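You operate a simulated robot arm through the tools that you are given. There is no shell and no other tool. Be economical: measure what you need, move in short steps, check, and stop when the job is done.

Carry out the task below with a simulated two-armed robot. There is one attempt and no reset: what you move stays moved.

TASK
Take the blue wire end from the top of the wooden table and put it on top of the short lead there. Close the top drawer of the blue cabinet. Pick up the grey hood with one hand, pass it to the other hand and put it on the top of the grey table. Fetch the yellow setting card from the top of the grey table and set it on the white board there. Take the yellow wire ring and put it on top of the bend roller on the top of the grey table. Take the block marked "2" from the top of the grey table and leave it on top of the cream paper roll. The order is free. Set down upright: wire end, grey hood.

Only the result counts: the job must be done as asked and must still hold three seconds after the hand-in. Knocking over, shifting, dropping, spilling or breaking anything else fails it.

THE ROBOT
Two 7-joint arms with two-finger parallel grippers on one trunk, on a base that drives. Base frame: it is fixed to the floor where the robot stands at the start and does not move with it; the origin is under the middle of the robot, x ahead of it, y to its left, z up. Readings come in mm, rad, newtons and seconds.
The left shoulder is at the start at [20, 170, 1178], the right one opposite. With the tool pointing down near the work surface each hand reaches from about 100 to 660 mm from the robot's upright axis, wherever it stands, measured 20 degrees to its own side. Places, roughly: bend roller [-2500, 1250, 750]; block [-2000, 1000, 750]; grey hood (13x7x9 cm) [-500, -1300, 900]; paper roll (7x7x10 cm) [-2200, 1300, 800]; setting card [-1500, 750, 750]; short lead [1250, -250, 750]; top drawer of the blue cabinet [-100, -1200, 700]; top of the grey table [-1500, 1100, 800]; white board [-2000, 1250, 750]; wire end [500, 0, 750]; yellow wire ring [-1750, 1000, 750]. Payload 3.8 kg a hand.
The tool frame of a hand sits at the grasp point between the pads (the TCP): z along the fingers, y along the line on which they close. The tips reach 30 mm beyond it. Largest opening 110 mm; finger width 20, thickness 10; the body of the gripper, 48 by 112 mm, starts 55 mm behind the TCP.
Orientation is that of the tool frame in the base frame, as a unit quaternion [x, y, z, w]. With the fingers straight down and closing along the base's y, the tool's x points along the base's -x, its y along +y and its z along -z.

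THE INTERFACE
- The arms move only by the tool step_arm. It takes "left_commands", "right_commands" or both (then of equal length, played together; a hand with none holds still); each is a list of rows, each a list of 3 entries, a list of its own where there are three numbers: the turn, a rotation vector about the tool's x, y, z in units of 4 degrees (1.0 is 4 degrees), then the shift along the tool's x, y, z in units of 40 mm (1.0 is 40 mm), then the closure, from 0 (fully open) to 1 (shut). In form: [[[ax, ay, az], [tx, ty, tz], gripper], ...]. A call has 1 to 12 rows; each row shifts and turns the commanded pose from where the row before left it, along the tool's axes as they then stand. A call with a number of a shift or a turn outside -1 to 1 is refused whole. A row lasts 0.2 s, in which the tool goes at most 50 mm and 0.15 rad; a call with a longer step from one row to the next is refused whole, and so is a gripper value outside its range. A pose out of reach is approached as far as the arm can. The call stops where the force on the tool passes 40 N (or 10 N more than at its start, if that is more) or the arm is blocked; 0.2 s more then pass. Each finger travels about 72 mm/s and halts on what it meets, pressing with about 30 N; the grip force reading is that of the motor and also rises with nothing between the fingers. The clock runs only during rows and for 0.2 s after the last one: add rows that do not move to give the fingers time. The reply holds the time, the measured pose of the TCP, the force on the tool along the base axes, the opening and the grip force, in the units named above and with some noise, with the torque about the TCP (base axes, N m) and any sound that the robot's microphone picked up.
- Cameras (640 x 400 px; columns grow to the right, rows downward): "scene" is now at [111, -7.3, 1332.4]; the picture's right is [-0.08, -1.00, 0.00], its down [-0.54, 0.04, -0.84] and it looks along [0.84, -0.07, -0.54] (base axes); focal length 250 px, centre (320, 200). "left" rides on the left gripper at [72, -17, -103] in its tool frame; the picture's right is [0.23, 0.97, 0.00], its down [-0.76, 0.18, -0.62] and it looks along [-0.61, 0.14, 0.78] (tool axes); focal length 222 px, centre (320, 200). "right" rides on the right gripper at [73, 17, -103] in its tool frame; the picture's right is [-0.23, 0.97, 0.00], its down [-0.76, -0.18, -0.62] and it looks along [-0.61, -0.14, 0.78] (tool axes); focal length 222 px, centre (320, 200). There is no depth. A picture from a camera that has moved, and an enlarged one, comes with that camera's place and axes in the base frame and with its lens.
- snapshot(camera): a new picture of that camera. The clock stands still meanwhile.
- slide_trunk(by): slides the trunk up (or, below 0, down) by that many mm; the arms and the scene camera ride with it, the base frame stays. It gives what a move gives, with no picture.
- steer(legs): drives the robot by 1 to 6 legs, each [ahead, turn to the left] in mm and rad, along the robot's own axes; the way and the turn of a leg run together, so that a leg with both is an arc; at most 1500 mm and 3.142 rad a leg. The arms and the cameras ride along, it lands a little off, and it stops where it bumps. It gives what a move gives.
- pan_tilt(pan, tilt): turns the head with the scene camera to pan (to the left, within 1.396 rad either way) and tilt (down, from -0.506 to 1.204), counted from straight ahead of the robot. It gives what a move gives.
- zoom(camera, box): a new picture of the part [left, top, right, bottom] of that camera's present view, enlarged. The clock stands still meanwhile.
- finish_job(): hands the job in; it is judged then, once.

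Work in short steps. Places have to be worked out from the pictures, the camera data and where the tool is seen: move nearer, look again, correct. Check each grasp and each placing, and mend what went wrong. You have 186 turns and 154 pictures in all, those below and enlarged ones among them. Open the grippers and draw the arms clear of the work before you hand the job in, unless the task says otherwise; then end with one line.

The tools are called after "Emit:" as a command line: name --argument value ..., lists and objects as JSON in quotes. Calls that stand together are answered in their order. step_arm: Moves the arms, as the interface text tells. Its arguments: {"type":"object","properties":{"left_commands":{"type":"array"},"right_commands":{"type":"array"}},"required":[]} The other tools are called the same way: slide_trunk (by) slides the trunk up or down; steer (legs) drives the base; pan_tilt (pan, tilt) turns the head that bears the scene camera; snapshot (camera) takes a picture; zoom (camera, box) takes an enlarged picture of a part of a camera's view; finish_job () hands the job in.

At the start:

```text
time_s: 0.0
left_position: [475.1, 146.5, 1133.3]
left_tool_rot: [0.0, 1.0, 0.0, 0.0]
left_force: [0.7, 0.2, 0.6]
left_torque: [0.01, 0.0, 0.03]
left_gripper_width: 110.2
left_grasp_force: 0.1
right_position: [405.5, -284.5, 1093.1]
right_tool_rot: [0.001, 1.0, 0.0, 0.001]
right_force: [0.2, -0.5, -0.4]
right_torque: [-0.03, -0.02, -0.04]
right_gripper_width: 109.9
right_grasp_force: 0.1
trunk travel left (down, up): [-275.0, 295.0]
robot x, y, heading: [-4.9, -0.2, -0.001]
head pan, tilt: [-0.082, 0.571]
```

scene: 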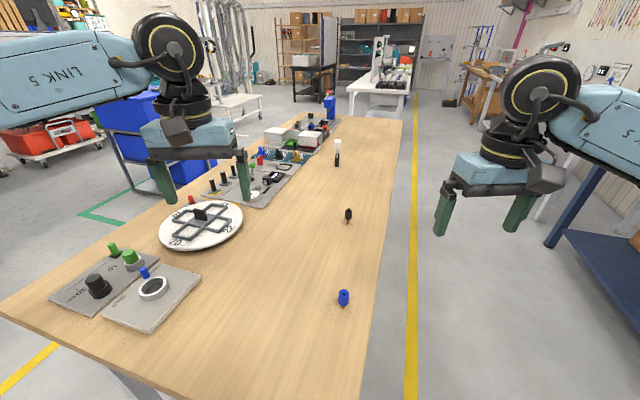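
right: 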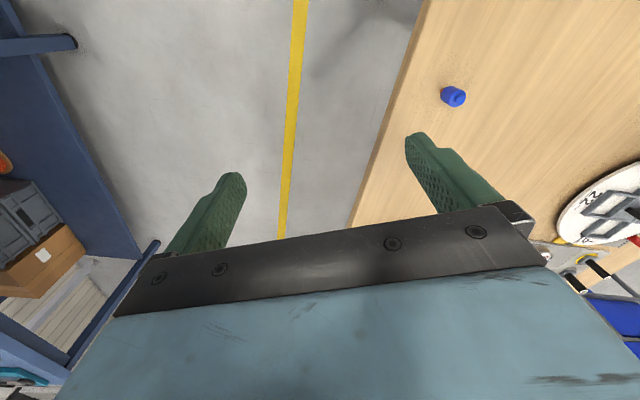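
left: 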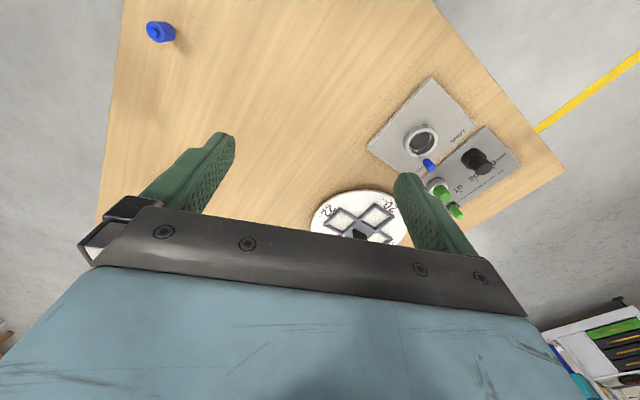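

I will look closely at the wooden table: the blue piece near (343,298) and the candidates for the short lead.

Emit:
zoom --camera "scene" --box '[290, 120, 410, 230]'

Emit:
zoom --camera "scene" --box '[300, 260, 390, 320]'

Emit:
zoom --camera "right" --box '[410, 60, 500, 130]'

```text
3.64 times, centred on (350, 175) of scene
camera zoom: at [111.0, -7.3, 1332.4], right [-0.08, -1.0, 0.0], down [-0.54, 0.04, -0.84], along [0.84, -0.07, -0.54], focal length 908 px, centre (211, 291)
```

zoom: 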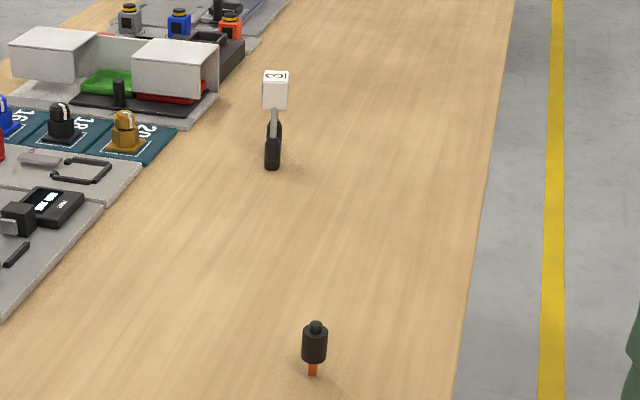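

```text
6.67 times, centred on (345, 290) of scene
camera zoom: at [111.0, -7.3, 1332.4], right [-0.08, -1.0, 0.0], down [-0.54, 0.04, -0.84], along [0.84, -0.07, -0.54], focal length 1666 px, centre (153, -400)
```

zoom: 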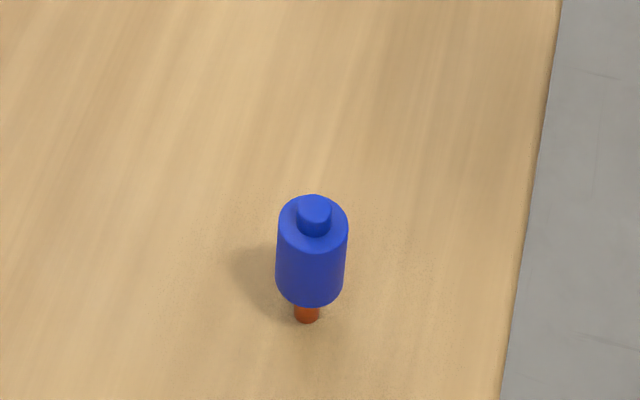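

```text
5.71 times, centred on (455, 95) of right
camera zoom: at [332.9, -267.4, 1197.6], right [0.23, 0.97, 0.0], down [0.76, -0.18, 0.62], along [0.61, -0.14, -0.78], focal length 1269 px, centre (-451, 800)
```

zoom: 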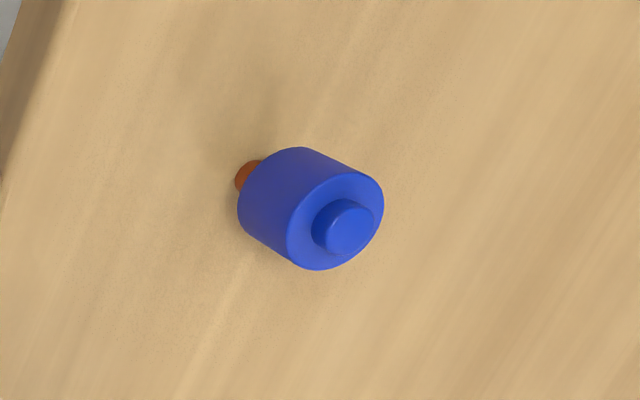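

Triangulating puts the wire end at about [465,-93] with the table top near z 800. The piece with the "3" tag is at about [1256,-187], so it is probably the short lead. I will look around before moving.

Emit:
pan_tilt --pan -1.2 --tilt 0.5

Emit:
snapshot --camera "scene"

Emit:
pan_tilt --pan 1.2 --tilt 0.5

Emit:
snapshot --camera "scene"

```text
time_s: 1.4
left_position: [475.7, 147.3, 1133.2]
left_tool_rot: [-0.001, 1.0, 0.0, 0.0]
left_force: [-0.3, 0.3, 0.2]
left_torque: [-0.02, 0.0, 0.03]
left_gripper_width: 110.1
left_grasp_force: 0.1
right_position: [406.7, -283.7, 1094.4]
right_tool_rot: [0.001, 1.0, 0.0, 0.0]
right_force: [0.0, -0.2, 0.4]
right_torque: [-0.03, 0.0, 0.01]
right_gripper_width: 110.2
right_grasp_force: 0.0
trunk travel left (down, up): [-275.0, 295.0]
robot x, y, heading: [-0.1, 0.0, -0.001]
head pan, tilt: [-1.201, 0.499]
```

```text
147 pictures are left
camera scene: at [55.1, -84.9, 1338.9], right [-0.93, -0.36, 0.0], down [-0.17, 0.45, -0.88], along [0.32, -0.82, -0.48], focal length 250 px, centre (320, 200)
```

scene: 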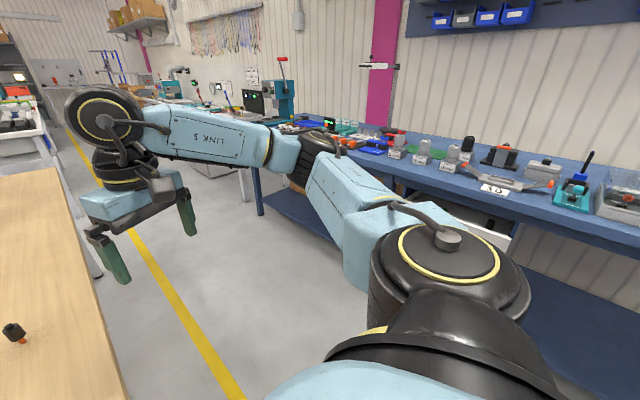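

```text
time_s: 3.5
left_position: [474.8, 147.4, 1132.9]
left_tool_rot: [-0.001, 1.0, 0.0, 0.0]
left_force: [-0.1, -0.3, 1.7]
left_torque: [0.02, -0.03, 0.0]
left_gripper_width: 110.0
left_grasp_force: 0.2
right_position: [405.8, -283.7, 1093.5]
right_tool_rot: [0.001, 1.0, 0.0, 0.001]
right_force: [-0.8, 0.2, -0.3]
right_torque: [-0.01, -0.05, 0.01]
right_gripper_width: 110.1
right_grasp_force: 0.0
trunk travel left (down, up): [-275.0, 295.0]
robot x, y, heading: [1.2, -5.5, 0.002]
head pan, tilt: [1.201, 0.499]
```

```text
146 pictures are left
camera scene: at [55.0, 84.7, 1338.9], right [0.93, -0.36, 0.0], down [-0.17, -0.45, -0.88], along [0.32, 0.82, -0.48], focal length 250 px, centre (320, 200)
```

scene: 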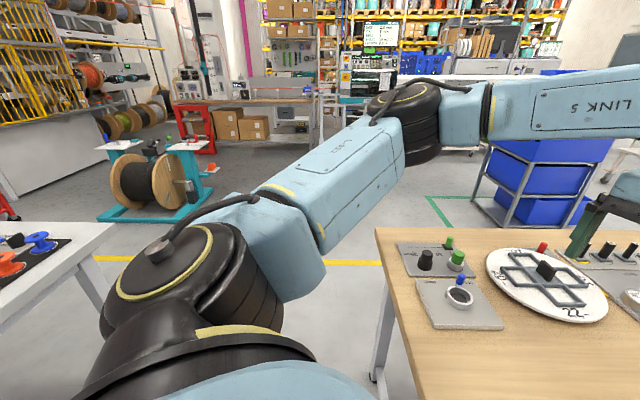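

The aisle to the right is clear. I will move the right hand to above the wire end at about [465,-93,900] and look again.

Emit:
step_arm --right_commands '[[[0, 0, 0], [-0.246, 0.796, 0.7], 0], [[0, 0, 0], [-0.246, 0.796, 0.7], 0], [[0, 0, 0], [-0.246, 0.796, 0.7], 0], [[0, 0, 0], [-0.246, 0.796, 0.7], 0], [[0, 0, 0], [-0.246, 0.796, 0.7], 0], [[0, 0, 0], [-0.246, 0.796, 0.7], 0]]'

Emit:
snapshot --camera "right"

Emit:
pan_tilt --pan -0.1 --tilt 0.7

Emit:
snapshot --camera "scene"

```text
time_s: 5.0
left_position: [476.2, 146.9, 1132.8]
left_tool_rot: [0.0, 1.0, -0.001, -0.001]
left_force: [0.7, 1.5, 0.2]
left_torque: [-0.06, 0.01, 0.0]
left_gripper_width: 110.1
left_grasp_force: 0.0
right_position: [467.0, -88.0, 927.0]
right_tool_rot: [0.001, 1.0, 0.0, 0.0]
right_force: [0.1, 0.5, 0.0]
right_torque: [-0.03, -0.03, 0.01]
right_gripper_width: 109.7
right_grasp_force: 0.1
trunk travel left (down, up): [-275.0, 295.0]
robot x, y, heading: [0.6, 2.0, -0.003]
head pan, tilt: [1.201, 0.499]
```

```text
145 pictures are left
camera right: at [393.6, -71.1, 1030.8], right [0.23, 0.97, 0.0], down [0.76, -0.18, 0.62], along [0.61, -0.14, -0.78], focal length 222 px, centre (320, 200)
```

right: 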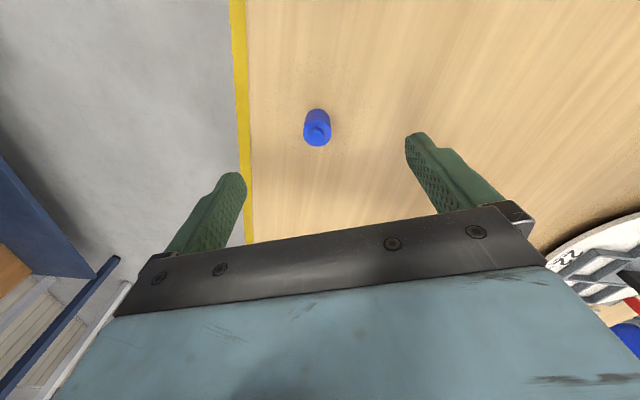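

```text
time_s: 6.4
left_position: [474.9, 147.5, 1133.8]
left_tool_rot: [-0.001, 1.0, 0.0, 0.0]
left_force: [-0.3, -0.4, -0.1]
left_torque: [-0.01, 0.0, -0.02]
left_gripper_width: 110.1
left_grasp_force: 0.1
right_position: [466.6, -89.6, 926.8]
right_tool_rot: [0.0, 1.0, 0.0, 0.0]
right_force: [0.8, 0.1, 0.6]
right_torque: [-0.01, -0.02, 0.06]
right_gripper_width: 109.9
right_grasp_force: 0.0
trunk travel left (down, up): [-275.0, 295.0]
robot x, y, heading: [2.4, 1.2, -0.001]
head pan, tilt: [-0.099, 0.7]
```

```text
144 pictures are left
camera scene: at [106.6, -8.5, 1321.2], right [-0.1, -1.0, 0.0], down [-0.64, 0.06, -0.77], along [0.76, -0.08, -0.64], focal length 250 px, centre (320, 200)
```

scene: 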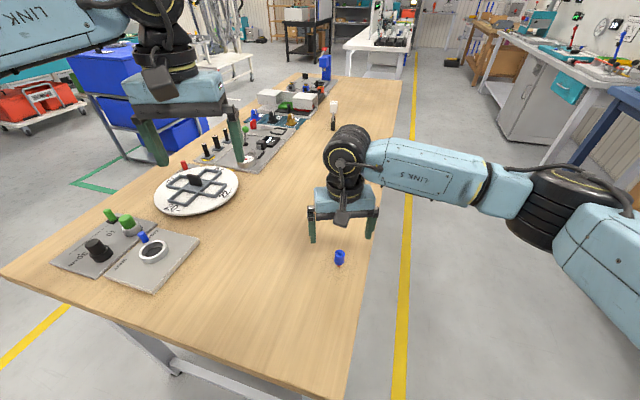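

The right camera puts the piece at about [459,-87]. I descend straddling it and close.

Emit:
step_arm --right_commands '[[[0, 0, 0], [0.09, 0.02, 0.75], 0], [[0, 0, 0], [0.09, 0.02, 0.75], 0], [[0, 0, 0], [0, 0, 0.7], 0.3], [[0, 0, 0], [0, 0, 0], 0.6], [[0, 0, 0], [0, 0, 0], 0.85], [[0, 0, 0], [0, 0, 0], 0.85], [[0, 0, 0], [0, 0, 0], 0.85]]'

Emit:
zoom --camera "right" --box '[220, 60, 460, 220]'

Emit:
zoom --camera "scene" --box '[290, 200, 390, 280]'

```text
time_s: 8.0
left_position: [476.7, 146.8, 1131.6]
left_tool_rot: [0.0, 1.0, 0.0, -0.001]
left_force: [-0.4, 0.0, 0.8]
left_torque: [-0.05, 0.02, -0.03]
left_gripper_width: 110.0
left_grasp_force: 0.0
right_position: [456.5, -88.8, 837.1]
right_tool_rot: [0.001, 1.0, 0.0, 0.0]
right_force: [0.6, -0.7, -0.6]
right_torque: [-0.01, 0.0, 0.02]
right_gripper_width: 22.8
right_grasp_force: 29.8
trunk travel left (down, up): [-275.0, 295.0]
robot x, y, heading: [-0.0, 2.3, -0.003]
head pan, tilt: [-0.099, 0.7]
```

```text
2.50 times, centred on (340, 140) of right
camera zoom: at [383.4, -72.3, 941.1], right [0.23, 0.97, 0.0], down [0.76, -0.18, 0.62], along [0.61, -0.14, -0.78], focal length 555 px, centre (270, 350)
```

zoom: 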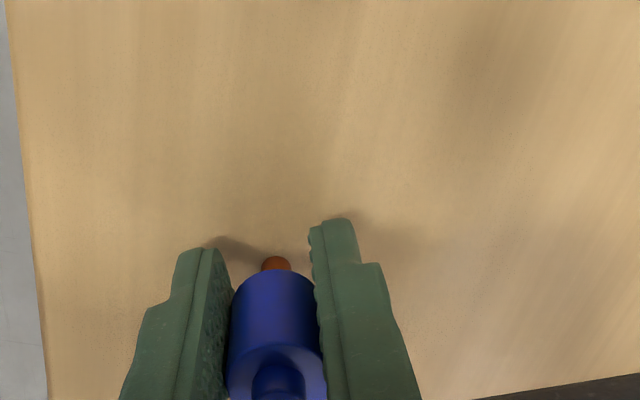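

```text
5.00 times, centred on (340, 240) of scene
camera zoom: at [106.7, -8.5, 1321.2], right [-0.1, -1.0, 0.0], down [-0.64, 0.06, -0.76], along [0.76, -0.08, -0.64], focal length 1249 px, centre (220, 0)
```

zoom: 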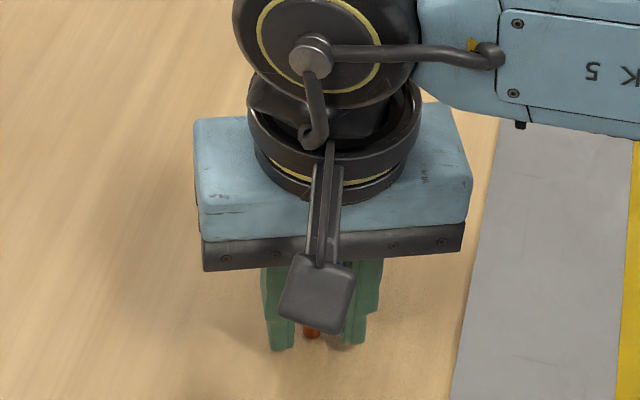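

The wire end is gripped (opening 22.8). I lift it and then go around the right side of the table, which runs at a heading of about -0.375 rad, to stand facing the short lead.

Emit:
step_arm --right_commands '[[[0, 0, 0], [0, 0, -0.5], 0.85], [[0, 0, 0], [0, 0, -1], 0.85], [[0, 0, 0], [0, 0, -1], 0.85], [[0, 0, 0], [0.5, -0.5, -1], 0.85], [[0, 0, 0], [0.5, -0.5, -1], 0.85], [[0, 0, 0], [0.5, -0.5, -1], 0.85], [[0, 0, 0], [0, -1, 0], 0.85]]'

Emit:
zoom --camera "right" --box '[220, 60, 460, 220]'

Emit:
steer --legs '[[-300, 0], [0, -1.012], [613, 0], [0, 0.637]]'

Emit:
snapshot --camera "scene"

```text
time_s: 9.6
left_position: [475.0, 145.9, 1131.8]
left_tool_rot: [0.0, 1.0, 0.0, 0.0]
left_force: [-0.2, 0.7, -0.1]
left_torque: [-0.02, 0.03, -0.01]
left_gripper_width: 109.9
left_grasp_force: 0.0
right_position: [397.7, -196.0, 1058.6]
right_tool_rot: [0.001, 1.0, 0.001, 0.0]
right_force: [0.2, -0.5, -0.3]
right_torque: [0.0, -0.02, -0.04]
right_gripper_width: 16.5
right_grasp_force: 0.0
trunk travel left (down, up): [-275.0, 295.0]
robot x, y, heading: [-0.8, -4.3, 0.0]
head pan, tilt: [-0.099, 0.7]
```

```text
2.50 times, centred on (340, 140) of right
camera zoom: at [324.5, -178.5, 1161.6], right [0.23, 0.97, 0.0], down [0.76, -0.18, 0.62], along [0.61, -0.14, -0.78], focal length 555 px, centre (270, 350)
```

zoom: 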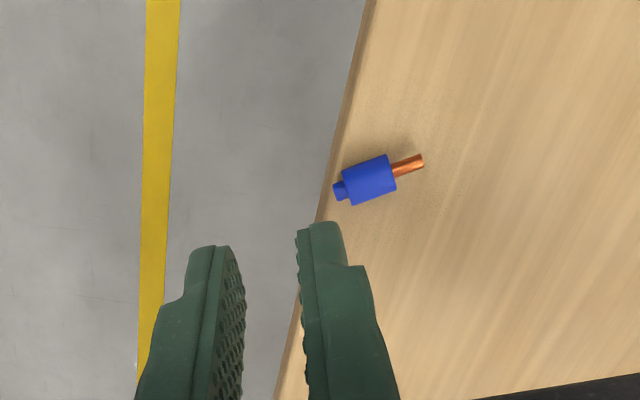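

```text
time_s: 19.0
left_position: [522.2, -561.6, 1133.6]
left_tool_rot: [0.188, 0.982, 0.0, 0.0]
left_force: [-0.5, 0.1, -0.9]
left_torque: [-0.02, 0.02, -0.02]
left_gripper_width: 110.0
left_grasp_force: 0.0
right_position: [324.4, -848.8, 1057.0]
right_tool_rot: [0.189, 0.982, 0.0, 0.0]
right_force: [0.8, -0.7, 0.2]
right_torque: [0.02, -0.02, 0.04]
right_gripper_width: 16.7
right_grasp_force: 0.0
trunk travel left (down, up): [-275.0, 295.0]
robot x, y, heading: [26.4, -519.7, -0.379]
head pan, tilt: [-0.099, 0.7]
```

```text
140 pictures are left
camera scene: at [122.5, -569.2, 1321.2], right [-0.46, -0.89, 0.0], down [-0.57, 0.3, -0.76], along [0.68, -0.35, -0.64], focal length 250 px, centre (320, 200)
```

scene: 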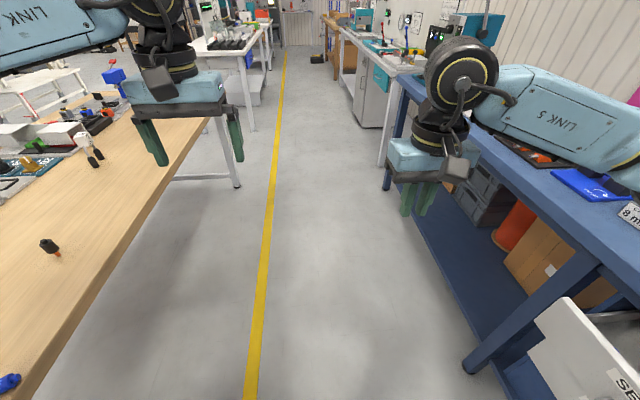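

The wire end slipped out (the fingers ran past it to 16.5 mm), so my grasp was off its axis. It lies near the table edge. I look at it and at the short lead.

Emit:
zoom --camera "scene" --box '[0, 80, 160, 180]'

Emit:
pan_tilt --pan 0.9 --tilt 0.9

Emit:
snapshot --camera "scene"

```text
4.00 times, centred on (80, 130) of scene
camera zoom: at [122.5, -569.2, 1321.2], right [-0.46, -0.89, 0.0], down [-0.57, 0.3, -0.76], along [0.68, -0.35, -0.64], focal length 999 px, centre (1280, 480)
```

zoom: 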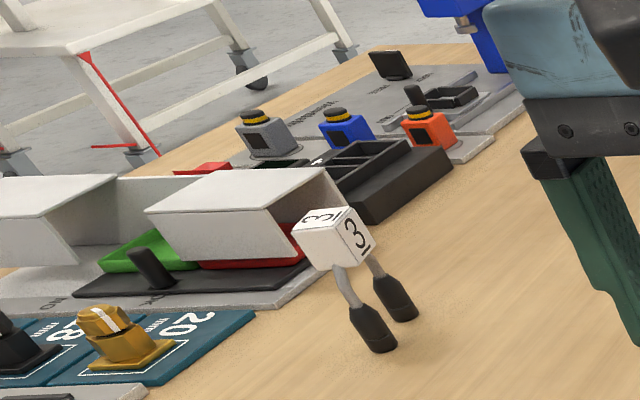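

```text
time_s: 20.3
left_position: [523.1, -562.4, 1132.8]
left_tool_rot: [0.188, 0.982, 0.0, 0.0]
left_force: [-0.5, 0.3, -0.9]
left_torque: [0.01, -0.03, -0.01]
left_gripper_width: 110.0
left_grasp_force: 0.0
right_position: [324.8, -849.6, 1057.1]
right_tool_rot: [0.189, 0.982, -0.001, 0.001]
right_force: [0.1, 0.1, -0.2]
right_torque: [-0.01, 0.0, 0.01]
right_gripper_width: 16.5
right_grasp_force: 0.1
trunk travel left (down, up): [-275.0, 295.0]
robot x, y, heading: [26.3, -520.2, -0.38]
head pan, tilt: [0.901, 0.901]
```

```text
138 pictures are left
camera scene: at [112.4, -492.8, 1305.0], right [0.5, -0.87, 0.0], down [-0.68, -0.39, -0.62], along [0.54, 0.31, -0.78], focal length 250 px, centre (320, 200)
```

scene: 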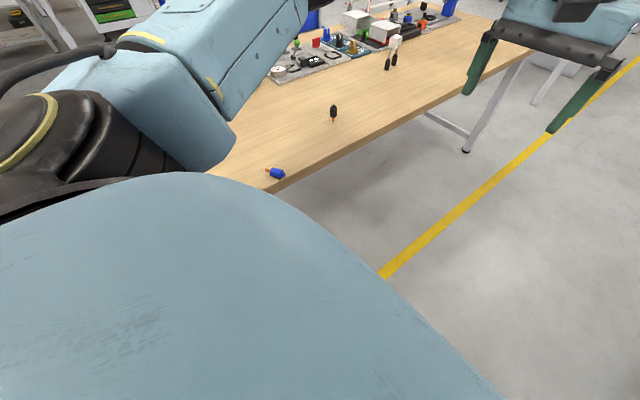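

The short lead is a white cube marked "3" standing on two plugs. The wire end lies with its knob towards the table edge. I drive to face the table beside it.

Emit:
steer --legs '[[0, 0.787], [212, 0], [0, 0.79]]'

Emit:
pan_tilt --pan -0.25 --tilt 0.95

Emit:
snapshot --camera "scene"

Emit:
snapshot --camera "right"

```text
time_s: 26.2
left_position: [242.3, 67.1, 1132.9]
left_tool_rot: [-0.579, 0.816, 0.0, 0.0]
left_force: [-0.2, 0.4, -0.6]
left_torque: [0.01, 0.0, 0.01]
left_gripper_width: 109.9
left_grasp_force: 0.1
right_position: [539.4, -119.6, 1057.4]
right_tool_rot: [-0.578, 0.816, 0.0, -0.001]
right_force: [-0.2, 0.0, 0.0]
right_torque: [-0.01, -0.02, -0.01]
right_gripper_width: 16.7
right_grasp_force: 0.0
trunk travel left (down, up): [-275.0, 295.0]
robot x, y, heading: [219.4, -430.8, 1.234]
head pan, tilt: [0.901, 0.901]
```

```text
time_s: 27.6
left_position: [242.9, 67.0, 1133.8]
left_tool_rot: [-0.578, 0.816, 0.0, 0.0]
left_force: [-0.3, -0.2, 0.2]
left_torque: [-0.02, 0.0, 0.03]
left_gripper_width: 110.1
left_grasp_force: 0.0
right_position: [539.9, -119.3, 1058.0]
right_tool_rot: [-0.578, 0.816, 0.0, -0.001]
right_force: [0.3, -0.5, 0.3]
right_torque: [0.01, 0.02, 0.0]
right_gripper_width: 16.4
right_grasp_force: 0.1
trunk travel left (down, up): [-275.0, 295.0]
robot x, y, heading: [222.3, -430.0, 1.234]
head pan, tilt: [-0.25, 0.949]
```

```text
137 pictures are left
camera scene: at [272.0, -350.4, 1301.4], right [0.83, -0.55, 0.0], down [-0.45, -0.68, -0.58], along [0.32, 0.48, -0.81], focal length 250 px, centre (320, 200)
```

scene: 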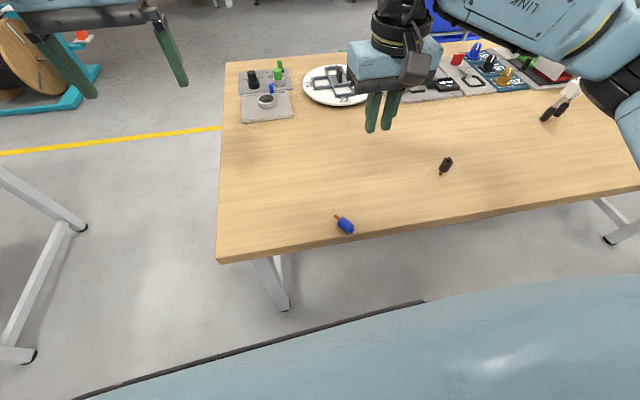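

```text
136 pictures are left
camera right: at [498.1, -181.4, 1161.3], right [-0.84, 0.54, 0.0], down [0.42, 0.66, 0.62], along [0.34, 0.53, -0.78], focal length 222 px, centre (320, 200)
```

right: 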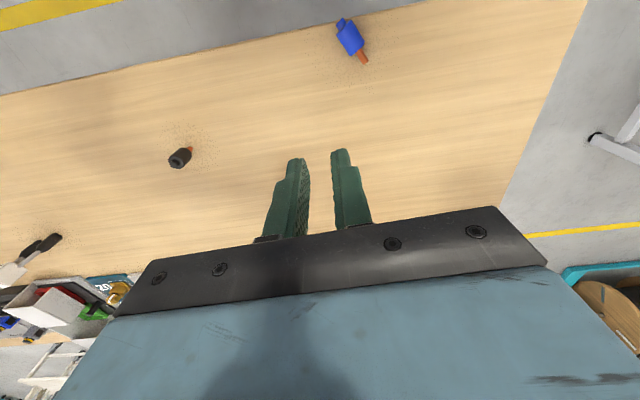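

The wire end body is at about [476,-148] and the pin points towards +y. I prepare a tilted grasp (45° towards the pin) so that the piece can be turned upright afterwards: first move back, yaw and tilt.

Emit:
zoom --camera "scene" --box '[315, 200, 379, 240]'

Emit:
step_arm --right_commands '[[[0, 0, 0], [0.8, 0.1, 0.3], 0], [[0, 0, 0], [0.8, 0.1, 0.3], 0], [[0, 0, 0], [0.8, 0.1, 0.3], 0], [[0, 0, 0], [0.8, 0.1, 0.3], 0], [[0, 0, -1], [0, 0, 0], 0], [[0, 0, -1], [0, 0, 0], 0], [[0, 0, -1], [0, 0, 0], 0], [[0, 0, -1], [0, 0, 0], 0], [[0, 0, -1], [0, 0, 0], 0], [[0, 0, -1], [0, 0, 0], 0]]'

Emit:
step_arm --right_commands '[[[0, -1, 0], [0, 0, 0], 0], [[0, -1, 0], [0, 0, 0], 0], [[0, -1, 0], [0, 0, 0], 0], [[0, -1, 0], [0, 0, 0], 0], [[0, -1, 0], [0, 0, 0], 0], [[0, -1, 0], [0, 0, 0], 0], [[0, -1, 0], [0, 0, 0], 0], [[0, -1, 0], [0, 0, 0], 0], [[0, -1, 0], [0, 0, 0], 0], [[0, -1, 0], [0, 0, 0], 0], [[0, -1, 0], [0, 0, 0], 0]]'

Emit:
snapshot --camera "scene"

Emit:
snapshot --camera "right"

```text
10.00 times, centred on (347, 220) of scene
camera zoom: at [272.0, -350.4, 1301.4], right [0.83, -0.55, 0.0], down [-0.45, -0.68, -0.58], along [0.32, 0.48, -0.81], focal length 2498 px, centre (50, 0)
```

zoom: 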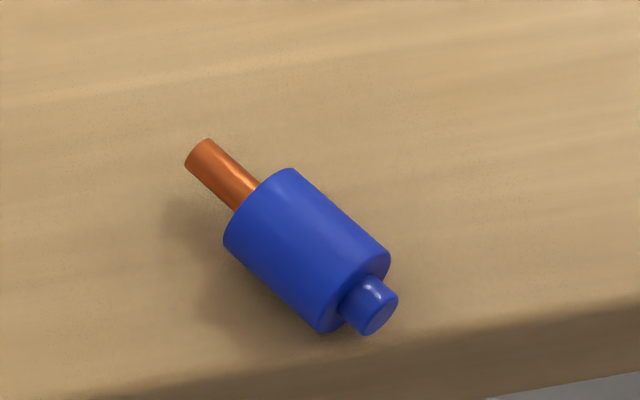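

```text
time_s: 29.8
left_position: [243.2, 66.4, 1133.3]
left_tool_rot: [-0.578, 0.816, 0.001, 0.0]
left_force: [-0.5, 0.0, -0.6]
left_torque: [0.02, -0.03, 0.03]
left_gripper_width: 110.0
left_grasp_force: 0.0
right_position: [481.8, -234.3, 1009.2]
right_tool_rot: [0.735, -0.678, -0.001, 0.0]
right_force: [0.5, 0.5, 0.3]
right_torque: [-0.02, -0.04, -0.01]
right_gripper_width: 110.1
right_grasp_force: 0.0
trunk travel left (down, up): [-275.0, 295.0]
robot x, y, heading: [222.0, -427.7, 1.233]
head pan, tilt: [-0.25, 0.949]
```

```text
time_s: 32.2
left_position: [243.2, 67.0, 1133.4]
left_tool_rot: [-0.578, 0.816, 0.001, 0.0]
left_force: [0.0, 0.5, -0.8]
left_torque: [-0.01, -0.01, 0.0]
left_gripper_width: 109.9
left_grasp_force: 0.0
right_position: [501.2, -117.3, 1014.1]
right_tool_rot: [0.682, -0.628, -0.275, -0.253]
right_force: [0.8, -0.1, -0.5]
right_torque: [-0.05, -0.05, 0.0]
right_gripper_width: 109.8
right_grasp_force: 0.1
right hand out of reach, approached as far as the arm can: row 1, 2, 3, 4, 5, 6, 7, 8, 9, 10, 11
trunk travel left (down, up): [-275.0, 295.0]
robot x, y, heading: [226.0, -427.7, 1.232]
head pan, tilt: [-0.25, 0.949]
```

```text
134 pictures are left
camera scene: at [272.1, -350.5, 1301.4], right [0.83, -0.55, 0.0], down [-0.45, -0.68, -0.58], along [0.32, 0.48, -0.81], focal length 250 px, centre (320, 200)
```

scene: 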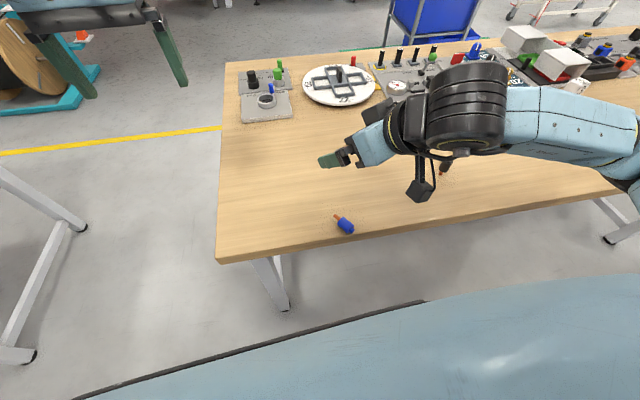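

```text
133 pictures are left
camera right: at [493.1, -241.9, 1037.7], right [-0.98, 0.08, 0.16], down [0.17, 0.13, 0.98], along [0.06, 0.99, -0.14], focal length 222 px, centre (320, 200)
```

right: 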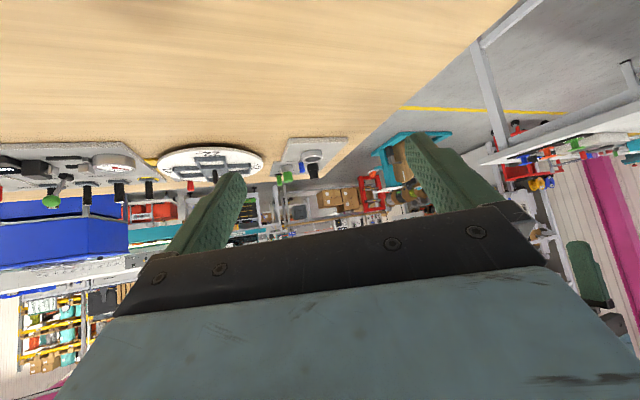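

The hand is too close to the trunk for this tilt, so I back the base off by 200 mm.

Emit:
steer --legs '[[-200, 0]]'

Emit:
step_arm --right_commands '[[[0, 0, 0], [0, 0, 0.1], 0], [[0, 0, 0], [0, 0, 0], 0]]'

```text
time_s: 33.8
left_position: [176.2, -131.5, 1134.0]
left_tool_rot: [-0.575, 0.818, 0.0, 0.0]
left_force: [-0.3, -0.2, -0.5]
left_torque: [0.01, -0.02, 0.03]
left_gripper_width: 110.1
left_grasp_force: 0.0
right_position: [433.3, -318.3, 1014.0]
right_tool_rot: [0.678, -0.632, -0.274, -0.256]
right_force: [0.5, -0.2, -0.1]
right_torque: [0.05, -0.01, -0.01]
right_gripper_width: 110.0
right_grasp_force: 0.0
trunk travel left (down, up): [-275.0, 295.0]
robot x, y, heading: [154.2, -628.3, 1.224]
head pan, tilt: [-0.25, 0.949]
```

```text
time_s: 34.4
left_position: [176.8, -130.5, 1131.6]
left_tool_rot: [-0.575, 0.818, 0.001, 0.0]
left_force: [0.2, 0.7, 0.5]
left_torque: [-0.02, 0.03, 0.03]
left_gripper_width: 110.2
left_grasp_force: 0.1
right_position: [433.6, -314.7, 1011.6]
right_tool_rot: [0.679, -0.632, -0.274, -0.255]
right_force: [-0.5, -0.2, -0.9]
right_torque: [0.02, 0.0, 0.01]
right_gripper_width: 110.0
right_grasp_force: 0.1
trunk travel left (down, up): [-275.0, 295.0]
robot x, y, heading: [153.4, -626.8, 1.225]
head pan, tilt: [-0.25, 0.949]
```

Now the arm takes the tilted pose. I move it to the pre-grasp point, 80 mm short along the finger direction.

Emit:
step_arm --right_commands '[[[0, 0, 0], [0.137, -0.33, 0.967], 0], [[0, 0, 0], [0.137, -0.33, 0.967], 0], [[0, 0, 0], [0.137, -0.33, 0.967], 0], [[0, 0, 0], [0.137, -0.33, 0.967], 0], [[0, 0, 0], [0, 0, 0], 0]]'

Emit:
snapshot --camera "right"

Emit:
snapshot --camera "scene"

```text
time_s: 35.6
left_position: [177.4, -130.7, 1132.6]
left_tool_rot: [-0.575, 0.818, 0.0, 0.0]
left_force: [-0.5, 0.6, 0.4]
left_torque: [-0.01, 0.01, 0.0]
left_gripper_width: 109.9
left_grasp_force: 0.1
right_position: [480.4, -219.9, 885.3]
right_tool_rot: [0.679, -0.631, -0.275, -0.254]
right_force: [0.4, 0.6, 0.1]
right_torque: [0.01, -0.01, -0.02]
right_gripper_width: 109.8
right_grasp_force: 0.0
trunk travel left (down, up): [-275.0, 295.0]
robot x, y, heading: [158.3, -629.4, 1.224]
head pan, tilt: [-0.25, 0.949]
```

```text
132 pictures are left
camera right: at [472.6, -343.6, 909.6], right [-0.98, 0.09, 0.16], down [0.17, 0.13, 0.98], along [0.07, 0.99, -0.14], focal length 222 px, centre (320, 200)
```

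right: 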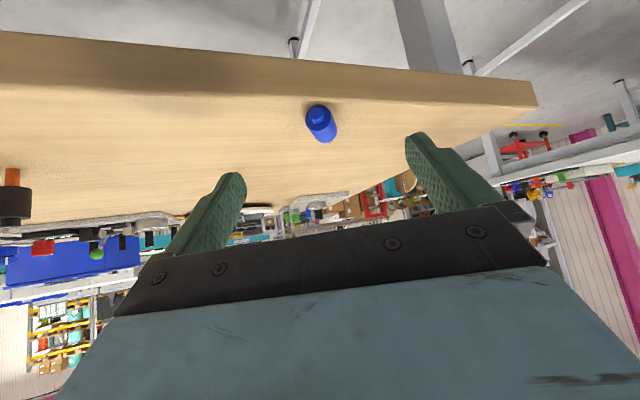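

```text
131 pictures are left
camera scene: at [202.7, -548.0, 1301.4], right [0.83, -0.56, 0.0], down [-0.46, -0.67, -0.58], along [0.33, 0.48, -0.81], focal length 250 px, centre (320, 200)
```

scene: 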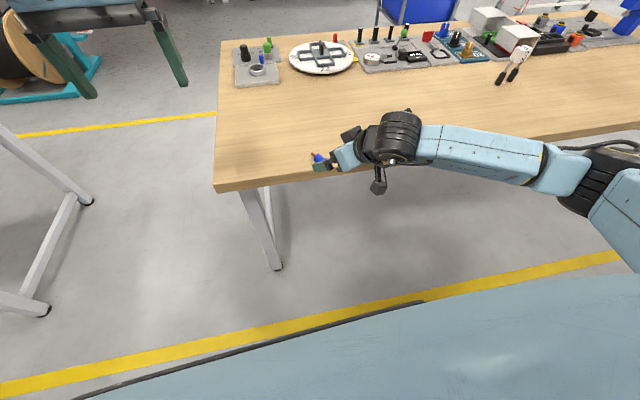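

The fingers line up with the piece (the ray puts its body at [475,-149,811]). I advance 80 mm and close.

Emit:
step_arm --right_commands '[[[0, 0, 0], [0, 0, 0.8], 0], [[0, 0, 0], [0, 0, 0.8], 0], [[0, 0, 0], [0, 0, 0.4], 0], [[0, 0, 0], [0, 0, 0], 0.4], [[0, 0, 0], [0, 0, 0], 0.8], [[0, 0, 0], [0, 0, 0], 1], [[0, 0, 0], [0, 0, 0], 1], [[0, 0, 0], [0, 0, 0], 1], [[0, 0, 0], [0, 0, 0], 1]]'

Emit:
snapshot --camera "right"

Emit:
zoom --camera "scene" --box '[270, 110, 430, 210]'

```text
time_s: 37.6
left_position: [176.4, -131.2, 1134.2]
left_tool_rot: [-0.575, 0.818, 0.001, 0.001]
left_force: [-0.2, 0.6, 0.7]
left_torque: [0.01, 0.0, 0.0]
left_gripper_width: 110.1
left_grasp_force: 0.1
right_position: [475.9, -163.4, 828.5]
right_tool_rot: [0.678, -0.631, -0.276, -0.256]
right_force: [3.7, -1.3, 19.6]
right_torque: [0.22, -0.03, -0.14]
right_gripper_width: 22.5
right_grasp_force: 30.2
trunk travel left (down, up): [-275.0, 295.0]
robot x, y, heading: [156.3, -627.5, 1.22]
head pan, tilt: [-0.25, 0.949]
```

```text
130 pictures are left
camera right: at [467.1, -288.1, 852.2], right [-0.98, 0.09, 0.16], down [0.17, 0.12, 0.98], along [0.07, 0.99, -0.14], focal length 222 px, centre (320, 200)
```

right: 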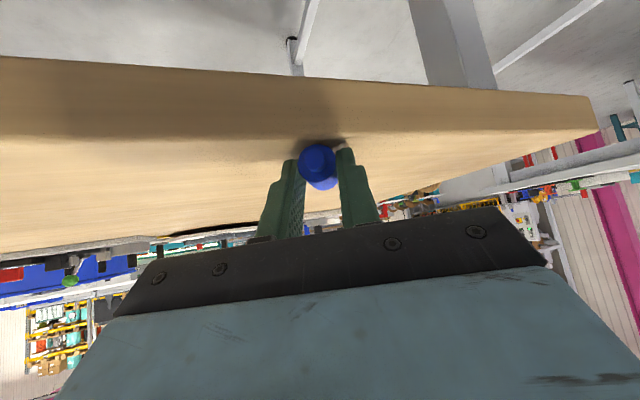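

```text
4.00 times, centred on (350, 160) of scene
camera zoom: at [202.2, -549.0, 1301.6], right [0.83, -0.56, 0.0], down [-0.46, -0.67, -0.58], along [0.33, 0.48, -0.81], focal length 999 px, centre (200, 360)
```

zoom: 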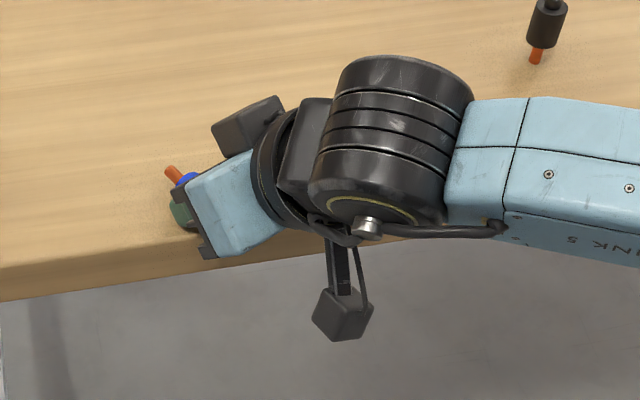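

Gripped at 22.5 mm with the tips lightly on the table (so the top is at z≈800). I lift gently straight up and check.

Emit:
step_arm --right_commands '[[[0, 0, 0], [-0.05, 0, -0.05], 1], [[0, 0, 0], [-0.1, 0, -0.1], 1], [[0, 0, 0], [-0.2, 0, -0.2], 1], [[0, 0, 0], [-0.3, 0, -0.3], 1], [[0, 0, 0], [-0.4, 0, -0.4], 1], [[0, 0, 0], [-0.4, 0, -0.4], 1], [[0, 0, 0], [-0.3, 0, -0.3], 1], [[0, 0, 0], [0, 0, 0], 1]]'

Emit:
snapshot --camera "right"

```text
time_s: 39.4
left_position: [176.7, -130.1, 1133.2]
left_tool_rot: [-0.575, 0.818, 0.0, 0.0]
left_force: [0.2, -0.3, -0.1]
left_torque: [0.03, -0.02, 0.01]
left_gripper_width: 109.8
left_grasp_force: 0.1
right_position: [475.3, -161.6, 928.1]
right_tool_rot: [0.679, -0.632, -0.274, -0.254]
right_force: [0.6, 0.1, -0.1]
right_torque: [-0.03, 0.0, -0.01]
right_gripper_width: 22.5
right_grasp_force: 30.5
trunk travel left (down, up): [-275.0, 295.0]
robot x, y, heading: [154.4, -632.9, 1.216]
head pan, tilt: [-0.25, 0.949]
```

```text
128 pictures are left
camera right: at [467.0, -285.8, 952.1], right [-0.98, 0.09, 0.16], down [0.17, 0.13, 0.98], along [0.07, 0.99, -0.14], focal length 222 px, centre (320, 200)
```

right: 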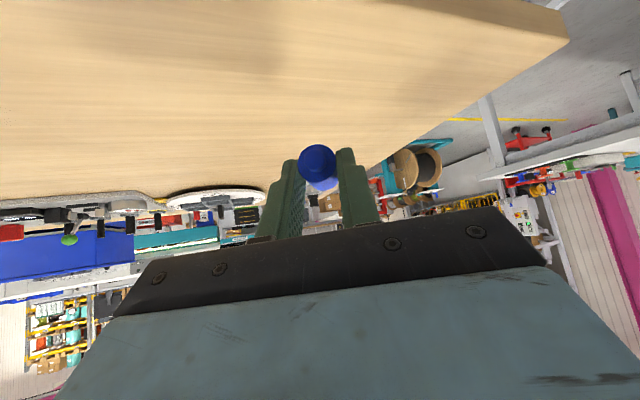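

Held well. I turn it in the air step by step: un-tilt first (while rising), then yaw.

Emit:
step_arm --right_commands '[[[0, 1, 0], [0, 0, -0.2], 1], [[0, 1, 0], [0, 0, -0.2], 1], [[0, 1, 0], [0, 0, -0.2], 1], [[0, 1, 0], [0, 0, -0.2], 1], [[0, 1, 0], [0, 0, -0.2], 1], [[0, 1, 0], [0, 0, -0.2], 1], [[0, 1, 0], [0, 0, -0.2], 1], [[0, 1, 0], [0, 0, -0.2], 1], [[0, 1, 0], [0, 0, -0.2], 1], [[0, 1, 0], [0, 0, -0.2], 1], [[0, 1, 0], [0, 0, -0.2], 1]]'

Emit:
step_arm --right_commands '[[[0, 0, 1], [0, 0, 0], 1], [[0, 0, 1], [0, 0, 0], 1], [[0, 0, 1], [0, 0, 0], 1], [[0, 0, 1], [0, 0, 0], 1], [[0, 0, 1], [0, 0, 0], 1], [[0, 0, 1], [0, 0, 0], 1], [[0, 0, 1], [0, 0, 0], 1], [[0, 0, 1], [0, 0, 0], 1], [[0, 0, 1], [0, 0, 0], 1], [[0, 0, 1], [0, 0, 0], 1], [[0, 0, 1], [0, 0, 0], 1], [[0, 0, 1], [0, 0, 0], 1]]'

Emit:
step_arm --right_commands '[[[0, 0, 1], [0, 0, 0], 1], [[0, 0, 1], [0, 0, 0], 1], [[0, 0, 1], [0, 0, 0], 1], [[0, 0, 1], [0, 0, 0], 1], [[0, 0, 1], [0, 0, 0], 1], [[0, 0, 1], [0, 0, 0], 1], [[0, 0, 1], [0, 0, 0], 1], [[0, 0, 1], [0, 0, 0], 1], [[0, 0, 1], [0, 0, 0], 1], [[0, 0, 1], [0, 0, 0], 1], [[0, 0, 1], [0, 0, 0], 1], [[0, 0, 1], [0, 0, 0], 1]]'

```text
time_s: 41.8
left_position: [177.0, -130.5, 1133.6]
left_tool_rot: [-0.575, 0.818, -0.001, 0.0]
left_force: [0.1, 0.1, -0.6]
left_torque: [0.0, -0.02, -0.01]
left_gripper_width: 110.0
left_grasp_force: 0.1
right_position: [478.3, -196.9, 1003.8]
right_tool_rot: [0.732, -0.681, 0.001, 0.001]
right_force: [0.3, -0.7, -0.2]
right_torque: [0.0, -0.01, -0.03]
right_gripper_width: 22.5
right_grasp_force: 30.3
trunk travel left (down, up): [-275.0, 295.0]
robot x, y, heading: [151.7, -629.9, 1.224]
head pan, tilt: [-0.25, 0.949]
```

```text
time_s: 44.4
left_position: [177.4, -130.7, 1132.5]
left_tool_rot: [-0.575, 0.818, 0.0, 0.0]
left_force: [0.0, 0.8, -0.4]
left_torque: [0.01, 0.0, 0.05]
left_gripper_width: 109.9
left_grasp_force: 0.1
right_position: [477.6, -195.3, 1003.4]
right_tool_rot: [-0.391, 0.921, 0.0, -0.001]
right_force: [-0.4, -0.3, -0.7]
right_torque: [0.0, 0.0, 0.03]
right_gripper_width: 22.9
right_grasp_force: 30.3
trunk travel left (down, up): [-275.0, 295.0]
robot x, y, heading: [150.7, -628.7, 1.22]
head pan, tilt: [-0.25, 0.949]
```

```text
time_s: 47.0
left_position: [177.4, -130.0, 1134.1]
left_tool_rot: [-0.575, 0.818, -0.001, 0.0]
left_force: [-0.8, 0.3, -0.4]
left_torque: [-0.03, -0.01, 0.01]
left_gripper_width: 109.9
left_grasp_force: 0.1
right_position: [478.3, -196.5, 1004.4]
right_tool_rot: [0.017, 1.0, -0.001, 0.0]
right_force: [0.3, -0.5, 0.7]
right_torque: [0.02, -0.02, -0.02]
right_gripper_width: 22.7
right_grasp_force: 30.1
trunk travel left (down, up): [-275.0, 295.0]
robot x, y, heading: [153.4, -630.5, 1.224]
head pan, tilt: [-0.25, 0.949]
```

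The yaw works. A little more yaw follows, then the second tilt that should stand the piece pin-down.

Emit:
step_arm --right_commands '[[[0, 0, 1], [0, 0, 0], 1], [[0, 0, 1], [0, 0, 0], 1], [[0, 0, 1], [0, 0, 0], 1], [[0, 0, 1], [0, 0, 0], 1], [[0, 0, 1], [0, 0, 0], 1]]'

Emit:
step_arm --right_commands '[[[0, 1, 0], [0, 0, 0], 1], [[0, 1, 0], [0, 0, 0], 1], [[0, 1, 0], [0, 0, 0], 1], [[0, 1, 0], [0, 0, 0], 1], [[0, 1, 0], [0, 0, 0], 1], [[0, 1, 0], [0, 0, 0], 1], [[0, 1, 0], [0, 0, 0], 1], [[0, 1, 0], [0, 0, 0], 1], [[0, 1, 0], [0, 0, 0], 1], [[0, 1, 0], [0, 0, 0], 1], [[0, 1, 0], [0, 0, 0], 1]]'

Emit:
snapshot --camera "scene"

Emit:
snapshot --camera "right"

```text
time_s: 48.2
left_position: [176.3, -130.7, 1133.6]
left_tool_rot: [-0.575, 0.818, 0.0, 0.0]
left_force: [0.1, 0.2, -0.3]
left_torque: [-0.04, 0.0, -0.02]
left_gripper_width: 110.0
left_grasp_force: 0.0
right_position: [477.6, -196.2, 1005.1]
right_tool_rot: [0.19, 0.982, -0.001, 0.0]
right_force: [-0.8, -0.1, -0.9]
right_torque: [-0.02, 0.04, 0.0]
right_gripper_width: 22.6
right_grasp_force: 29.8
trunk travel left (down, up): [-275.0, 295.0]
robot x, y, heading: [152.8, -626.7, 1.226]
head pan, tilt: [-0.25, 0.949]
```

```text
time_s: 50.6
left_position: [177.8, -130.7, 1133.0]
left_tool_rot: [-0.575, 0.818, 0.0, 0.0]
left_force: [0.5, -0.7, 0.2]
left_torque: [0.01, -0.04, 0.0]
left_gripper_width: 109.7
left_grasp_force: 0.1
right_position: [478.4, -196.1, 1004.0]
right_tool_rot: [0.175, 0.91, 0.07, -0.369]
right_force: [-0.4, -0.2, -0.3]
right_torque: [0.01, -0.01, 0.0]
right_gripper_width: 22.6
right_grasp_force: 28.7
trunk travel left (down, up): [-275.0, 295.0]
robot x, y, heading: [151.3, -629.7, 1.224]
head pan, tilt: [-0.25, 0.949]
```

```text
127 pictures are left
camera scene: at [202.9, -547.7, 1301.4], right [0.83, -0.56, 0.0], down [-0.46, -0.67, -0.58], along [0.33, 0.48, -0.81], focal length 250 px, centre (320, 200)
```

scene: 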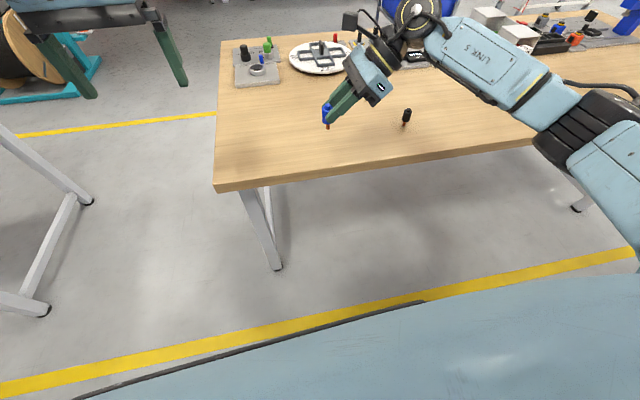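

```text
126 pictures are left
camera right: at [502.2, -187.8, 1128.8], right [0.51, 0.84, -0.16], down [0.84, -0.53, -0.08], along [-0.15, -0.09, -0.98], focal length 222 px, centre (320, 200)
```

right: 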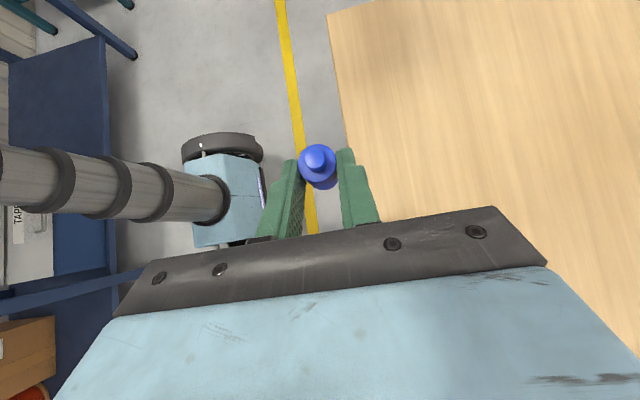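

The piece is upright in the grip (about 2° left to correct). I raise it 80 mm and drive along the aisle towards the short lead, stopping 100 mm short.

Emit:
step_arm --right_commands '[[[0, 0.47, 0], [0, 0, 0], 1], [[0, 0, 0], [0.35, 0, -0.36], 1], [[0, 0, 0], [0.7, 0, -0.72], 1], [[0, 0, 0], [0.7, 0, -0.72], 1], [[0, 0, 0], [0.35, 0, -0.36], 1]]'

Emit:
steer --legs '[[0, -1.335], [785, 0], [0, 1.335]]'

Emit:
pan_tilt --pan -0.25 --tilt 0.7

Emit:
snapshot --camera "scene"

Emit:
snapshot --camera "right"

Emit:
snapshot --camera "left"

```text
time_s: 51.8
left_position: [177.0, -129.7, 1133.3]
left_tool_rot: [-0.574, 0.819, 0.0, 0.0]
left_force: [-0.6, 0.1, 0.8]
left_torque: [0.03, -0.01, 0.01]
left_gripper_width: 110.0
left_grasp_force: 0.0
right_position: [481.0, -198.9, 1125.5]
right_tool_rot: [0.176, 0.904, 0.073, -0.383]
right_force: [-0.1, -0.7, 0.1]
right_torque: [0.0, 0.0, 0.01]
right_gripper_width: 22.3
right_grasp_force: 30.3
trunk travel left (down, up): [-275.0, 295.0]
robot x, y, heading: [154.8, -629.1, 1.224]
head pan, tilt: [-0.25, 0.949]
```

```text
time_s: 62.5
left_position: [953.0, -208.8, 1132.3]
left_tool_rot: [-0.564, 0.826, 0.0, 0.0]
left_force: [0.5, 0.5, 0.3]
left_torque: [-0.02, 0.04, 0.01]
left_gripper_width: 110.0
left_grasp_force: 0.1
right_position: [1254.4, -286.1, 1124.5]
right_tool_rot: [0.188, 0.902, 0.078, -0.381]
right_force: [-0.4, 0.3, -0.7]
right_torque: [-0.05, 0.01, -0.01]
right_gripper_width: 22.4
right_grasp_force: 30.0
trunk travel left (down, up): [-275.0, 295.0]
robot x, y, heading: [916.6, -705.9, 1.197]
head pan, tilt: [-0.25, 0.949]
```

```text
time_s: 63.2
left_position: [952.1, -209.5, 1132.8]
left_tool_rot: [-0.563, 0.826, 0.0, 0.0]
left_force: [0.6, -0.4, 0.0]
left_torque: [-0.01, -0.02, 0.01]
left_gripper_width: 110.0
left_grasp_force: 0.0
right_position: [1255.0, -285.6, 1125.1]
right_tool_rot: [0.188, 0.902, 0.078, -0.382]
right_force: [-0.5, -0.6, -0.9]
right_torque: [0.0, -0.05, 0.02]
right_gripper_width: 22.6
right_grasp_force: 30.3
trunk travel left (down, up): [-275.0, 295.0]
robot x, y, heading: [913.0, -705.9, 1.197]
head pan, tilt: [-0.25, 0.7]
```

```text
125 pictures are left
camera scene: at [973.9, -617.0, 1321.1], right [0.81, -0.58, 0.0], down [-0.38, -0.52, -0.76], along [0.45, 0.62, -0.64], focal length 250 px, centre (320, 200)
```

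scene: 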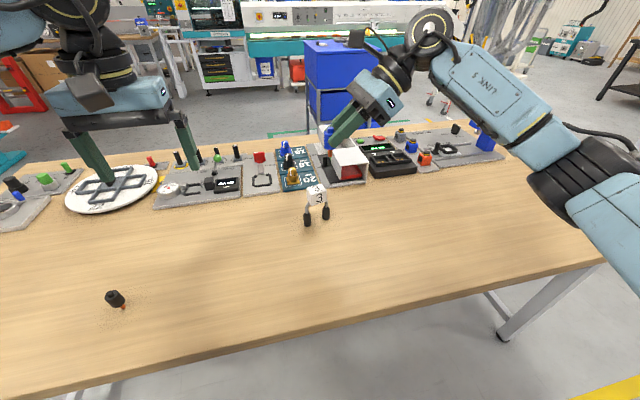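

```text
124 pictures are left
camera right: at [1282.6, -279.5, 1249.0], right [0.53, 0.83, -0.17], down [0.83, -0.55, -0.11], along [-0.18, -0.08, -0.98], focal length 222 px, centre (320, 200)
```

right: 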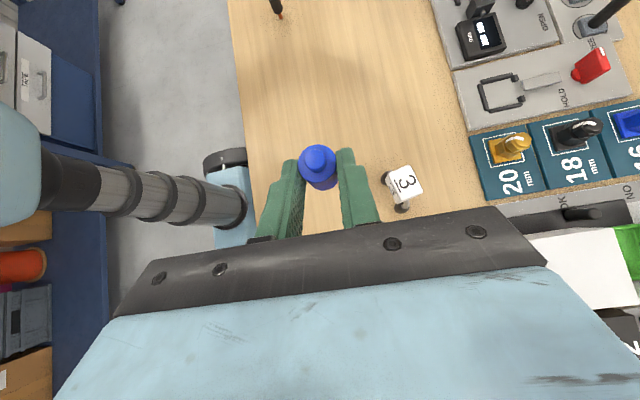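

```text
123 pictures are left
camera left: at [941.6, -281.8, 1236.5], right [-0.99, 0.14, 0.0], down [0.11, 0.77, 0.62], along [0.09, 0.62, -0.78], focal length 222 px, centre (320, 200)
```

left: 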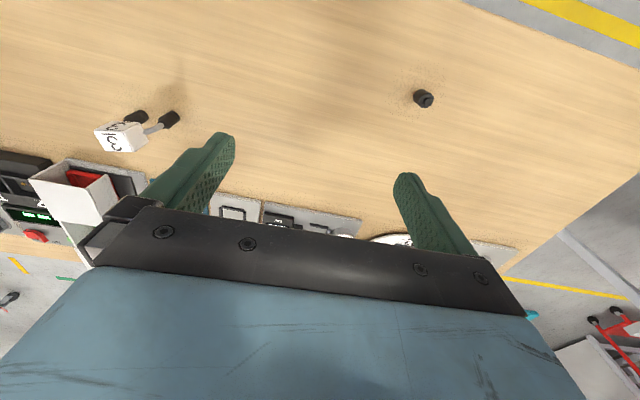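

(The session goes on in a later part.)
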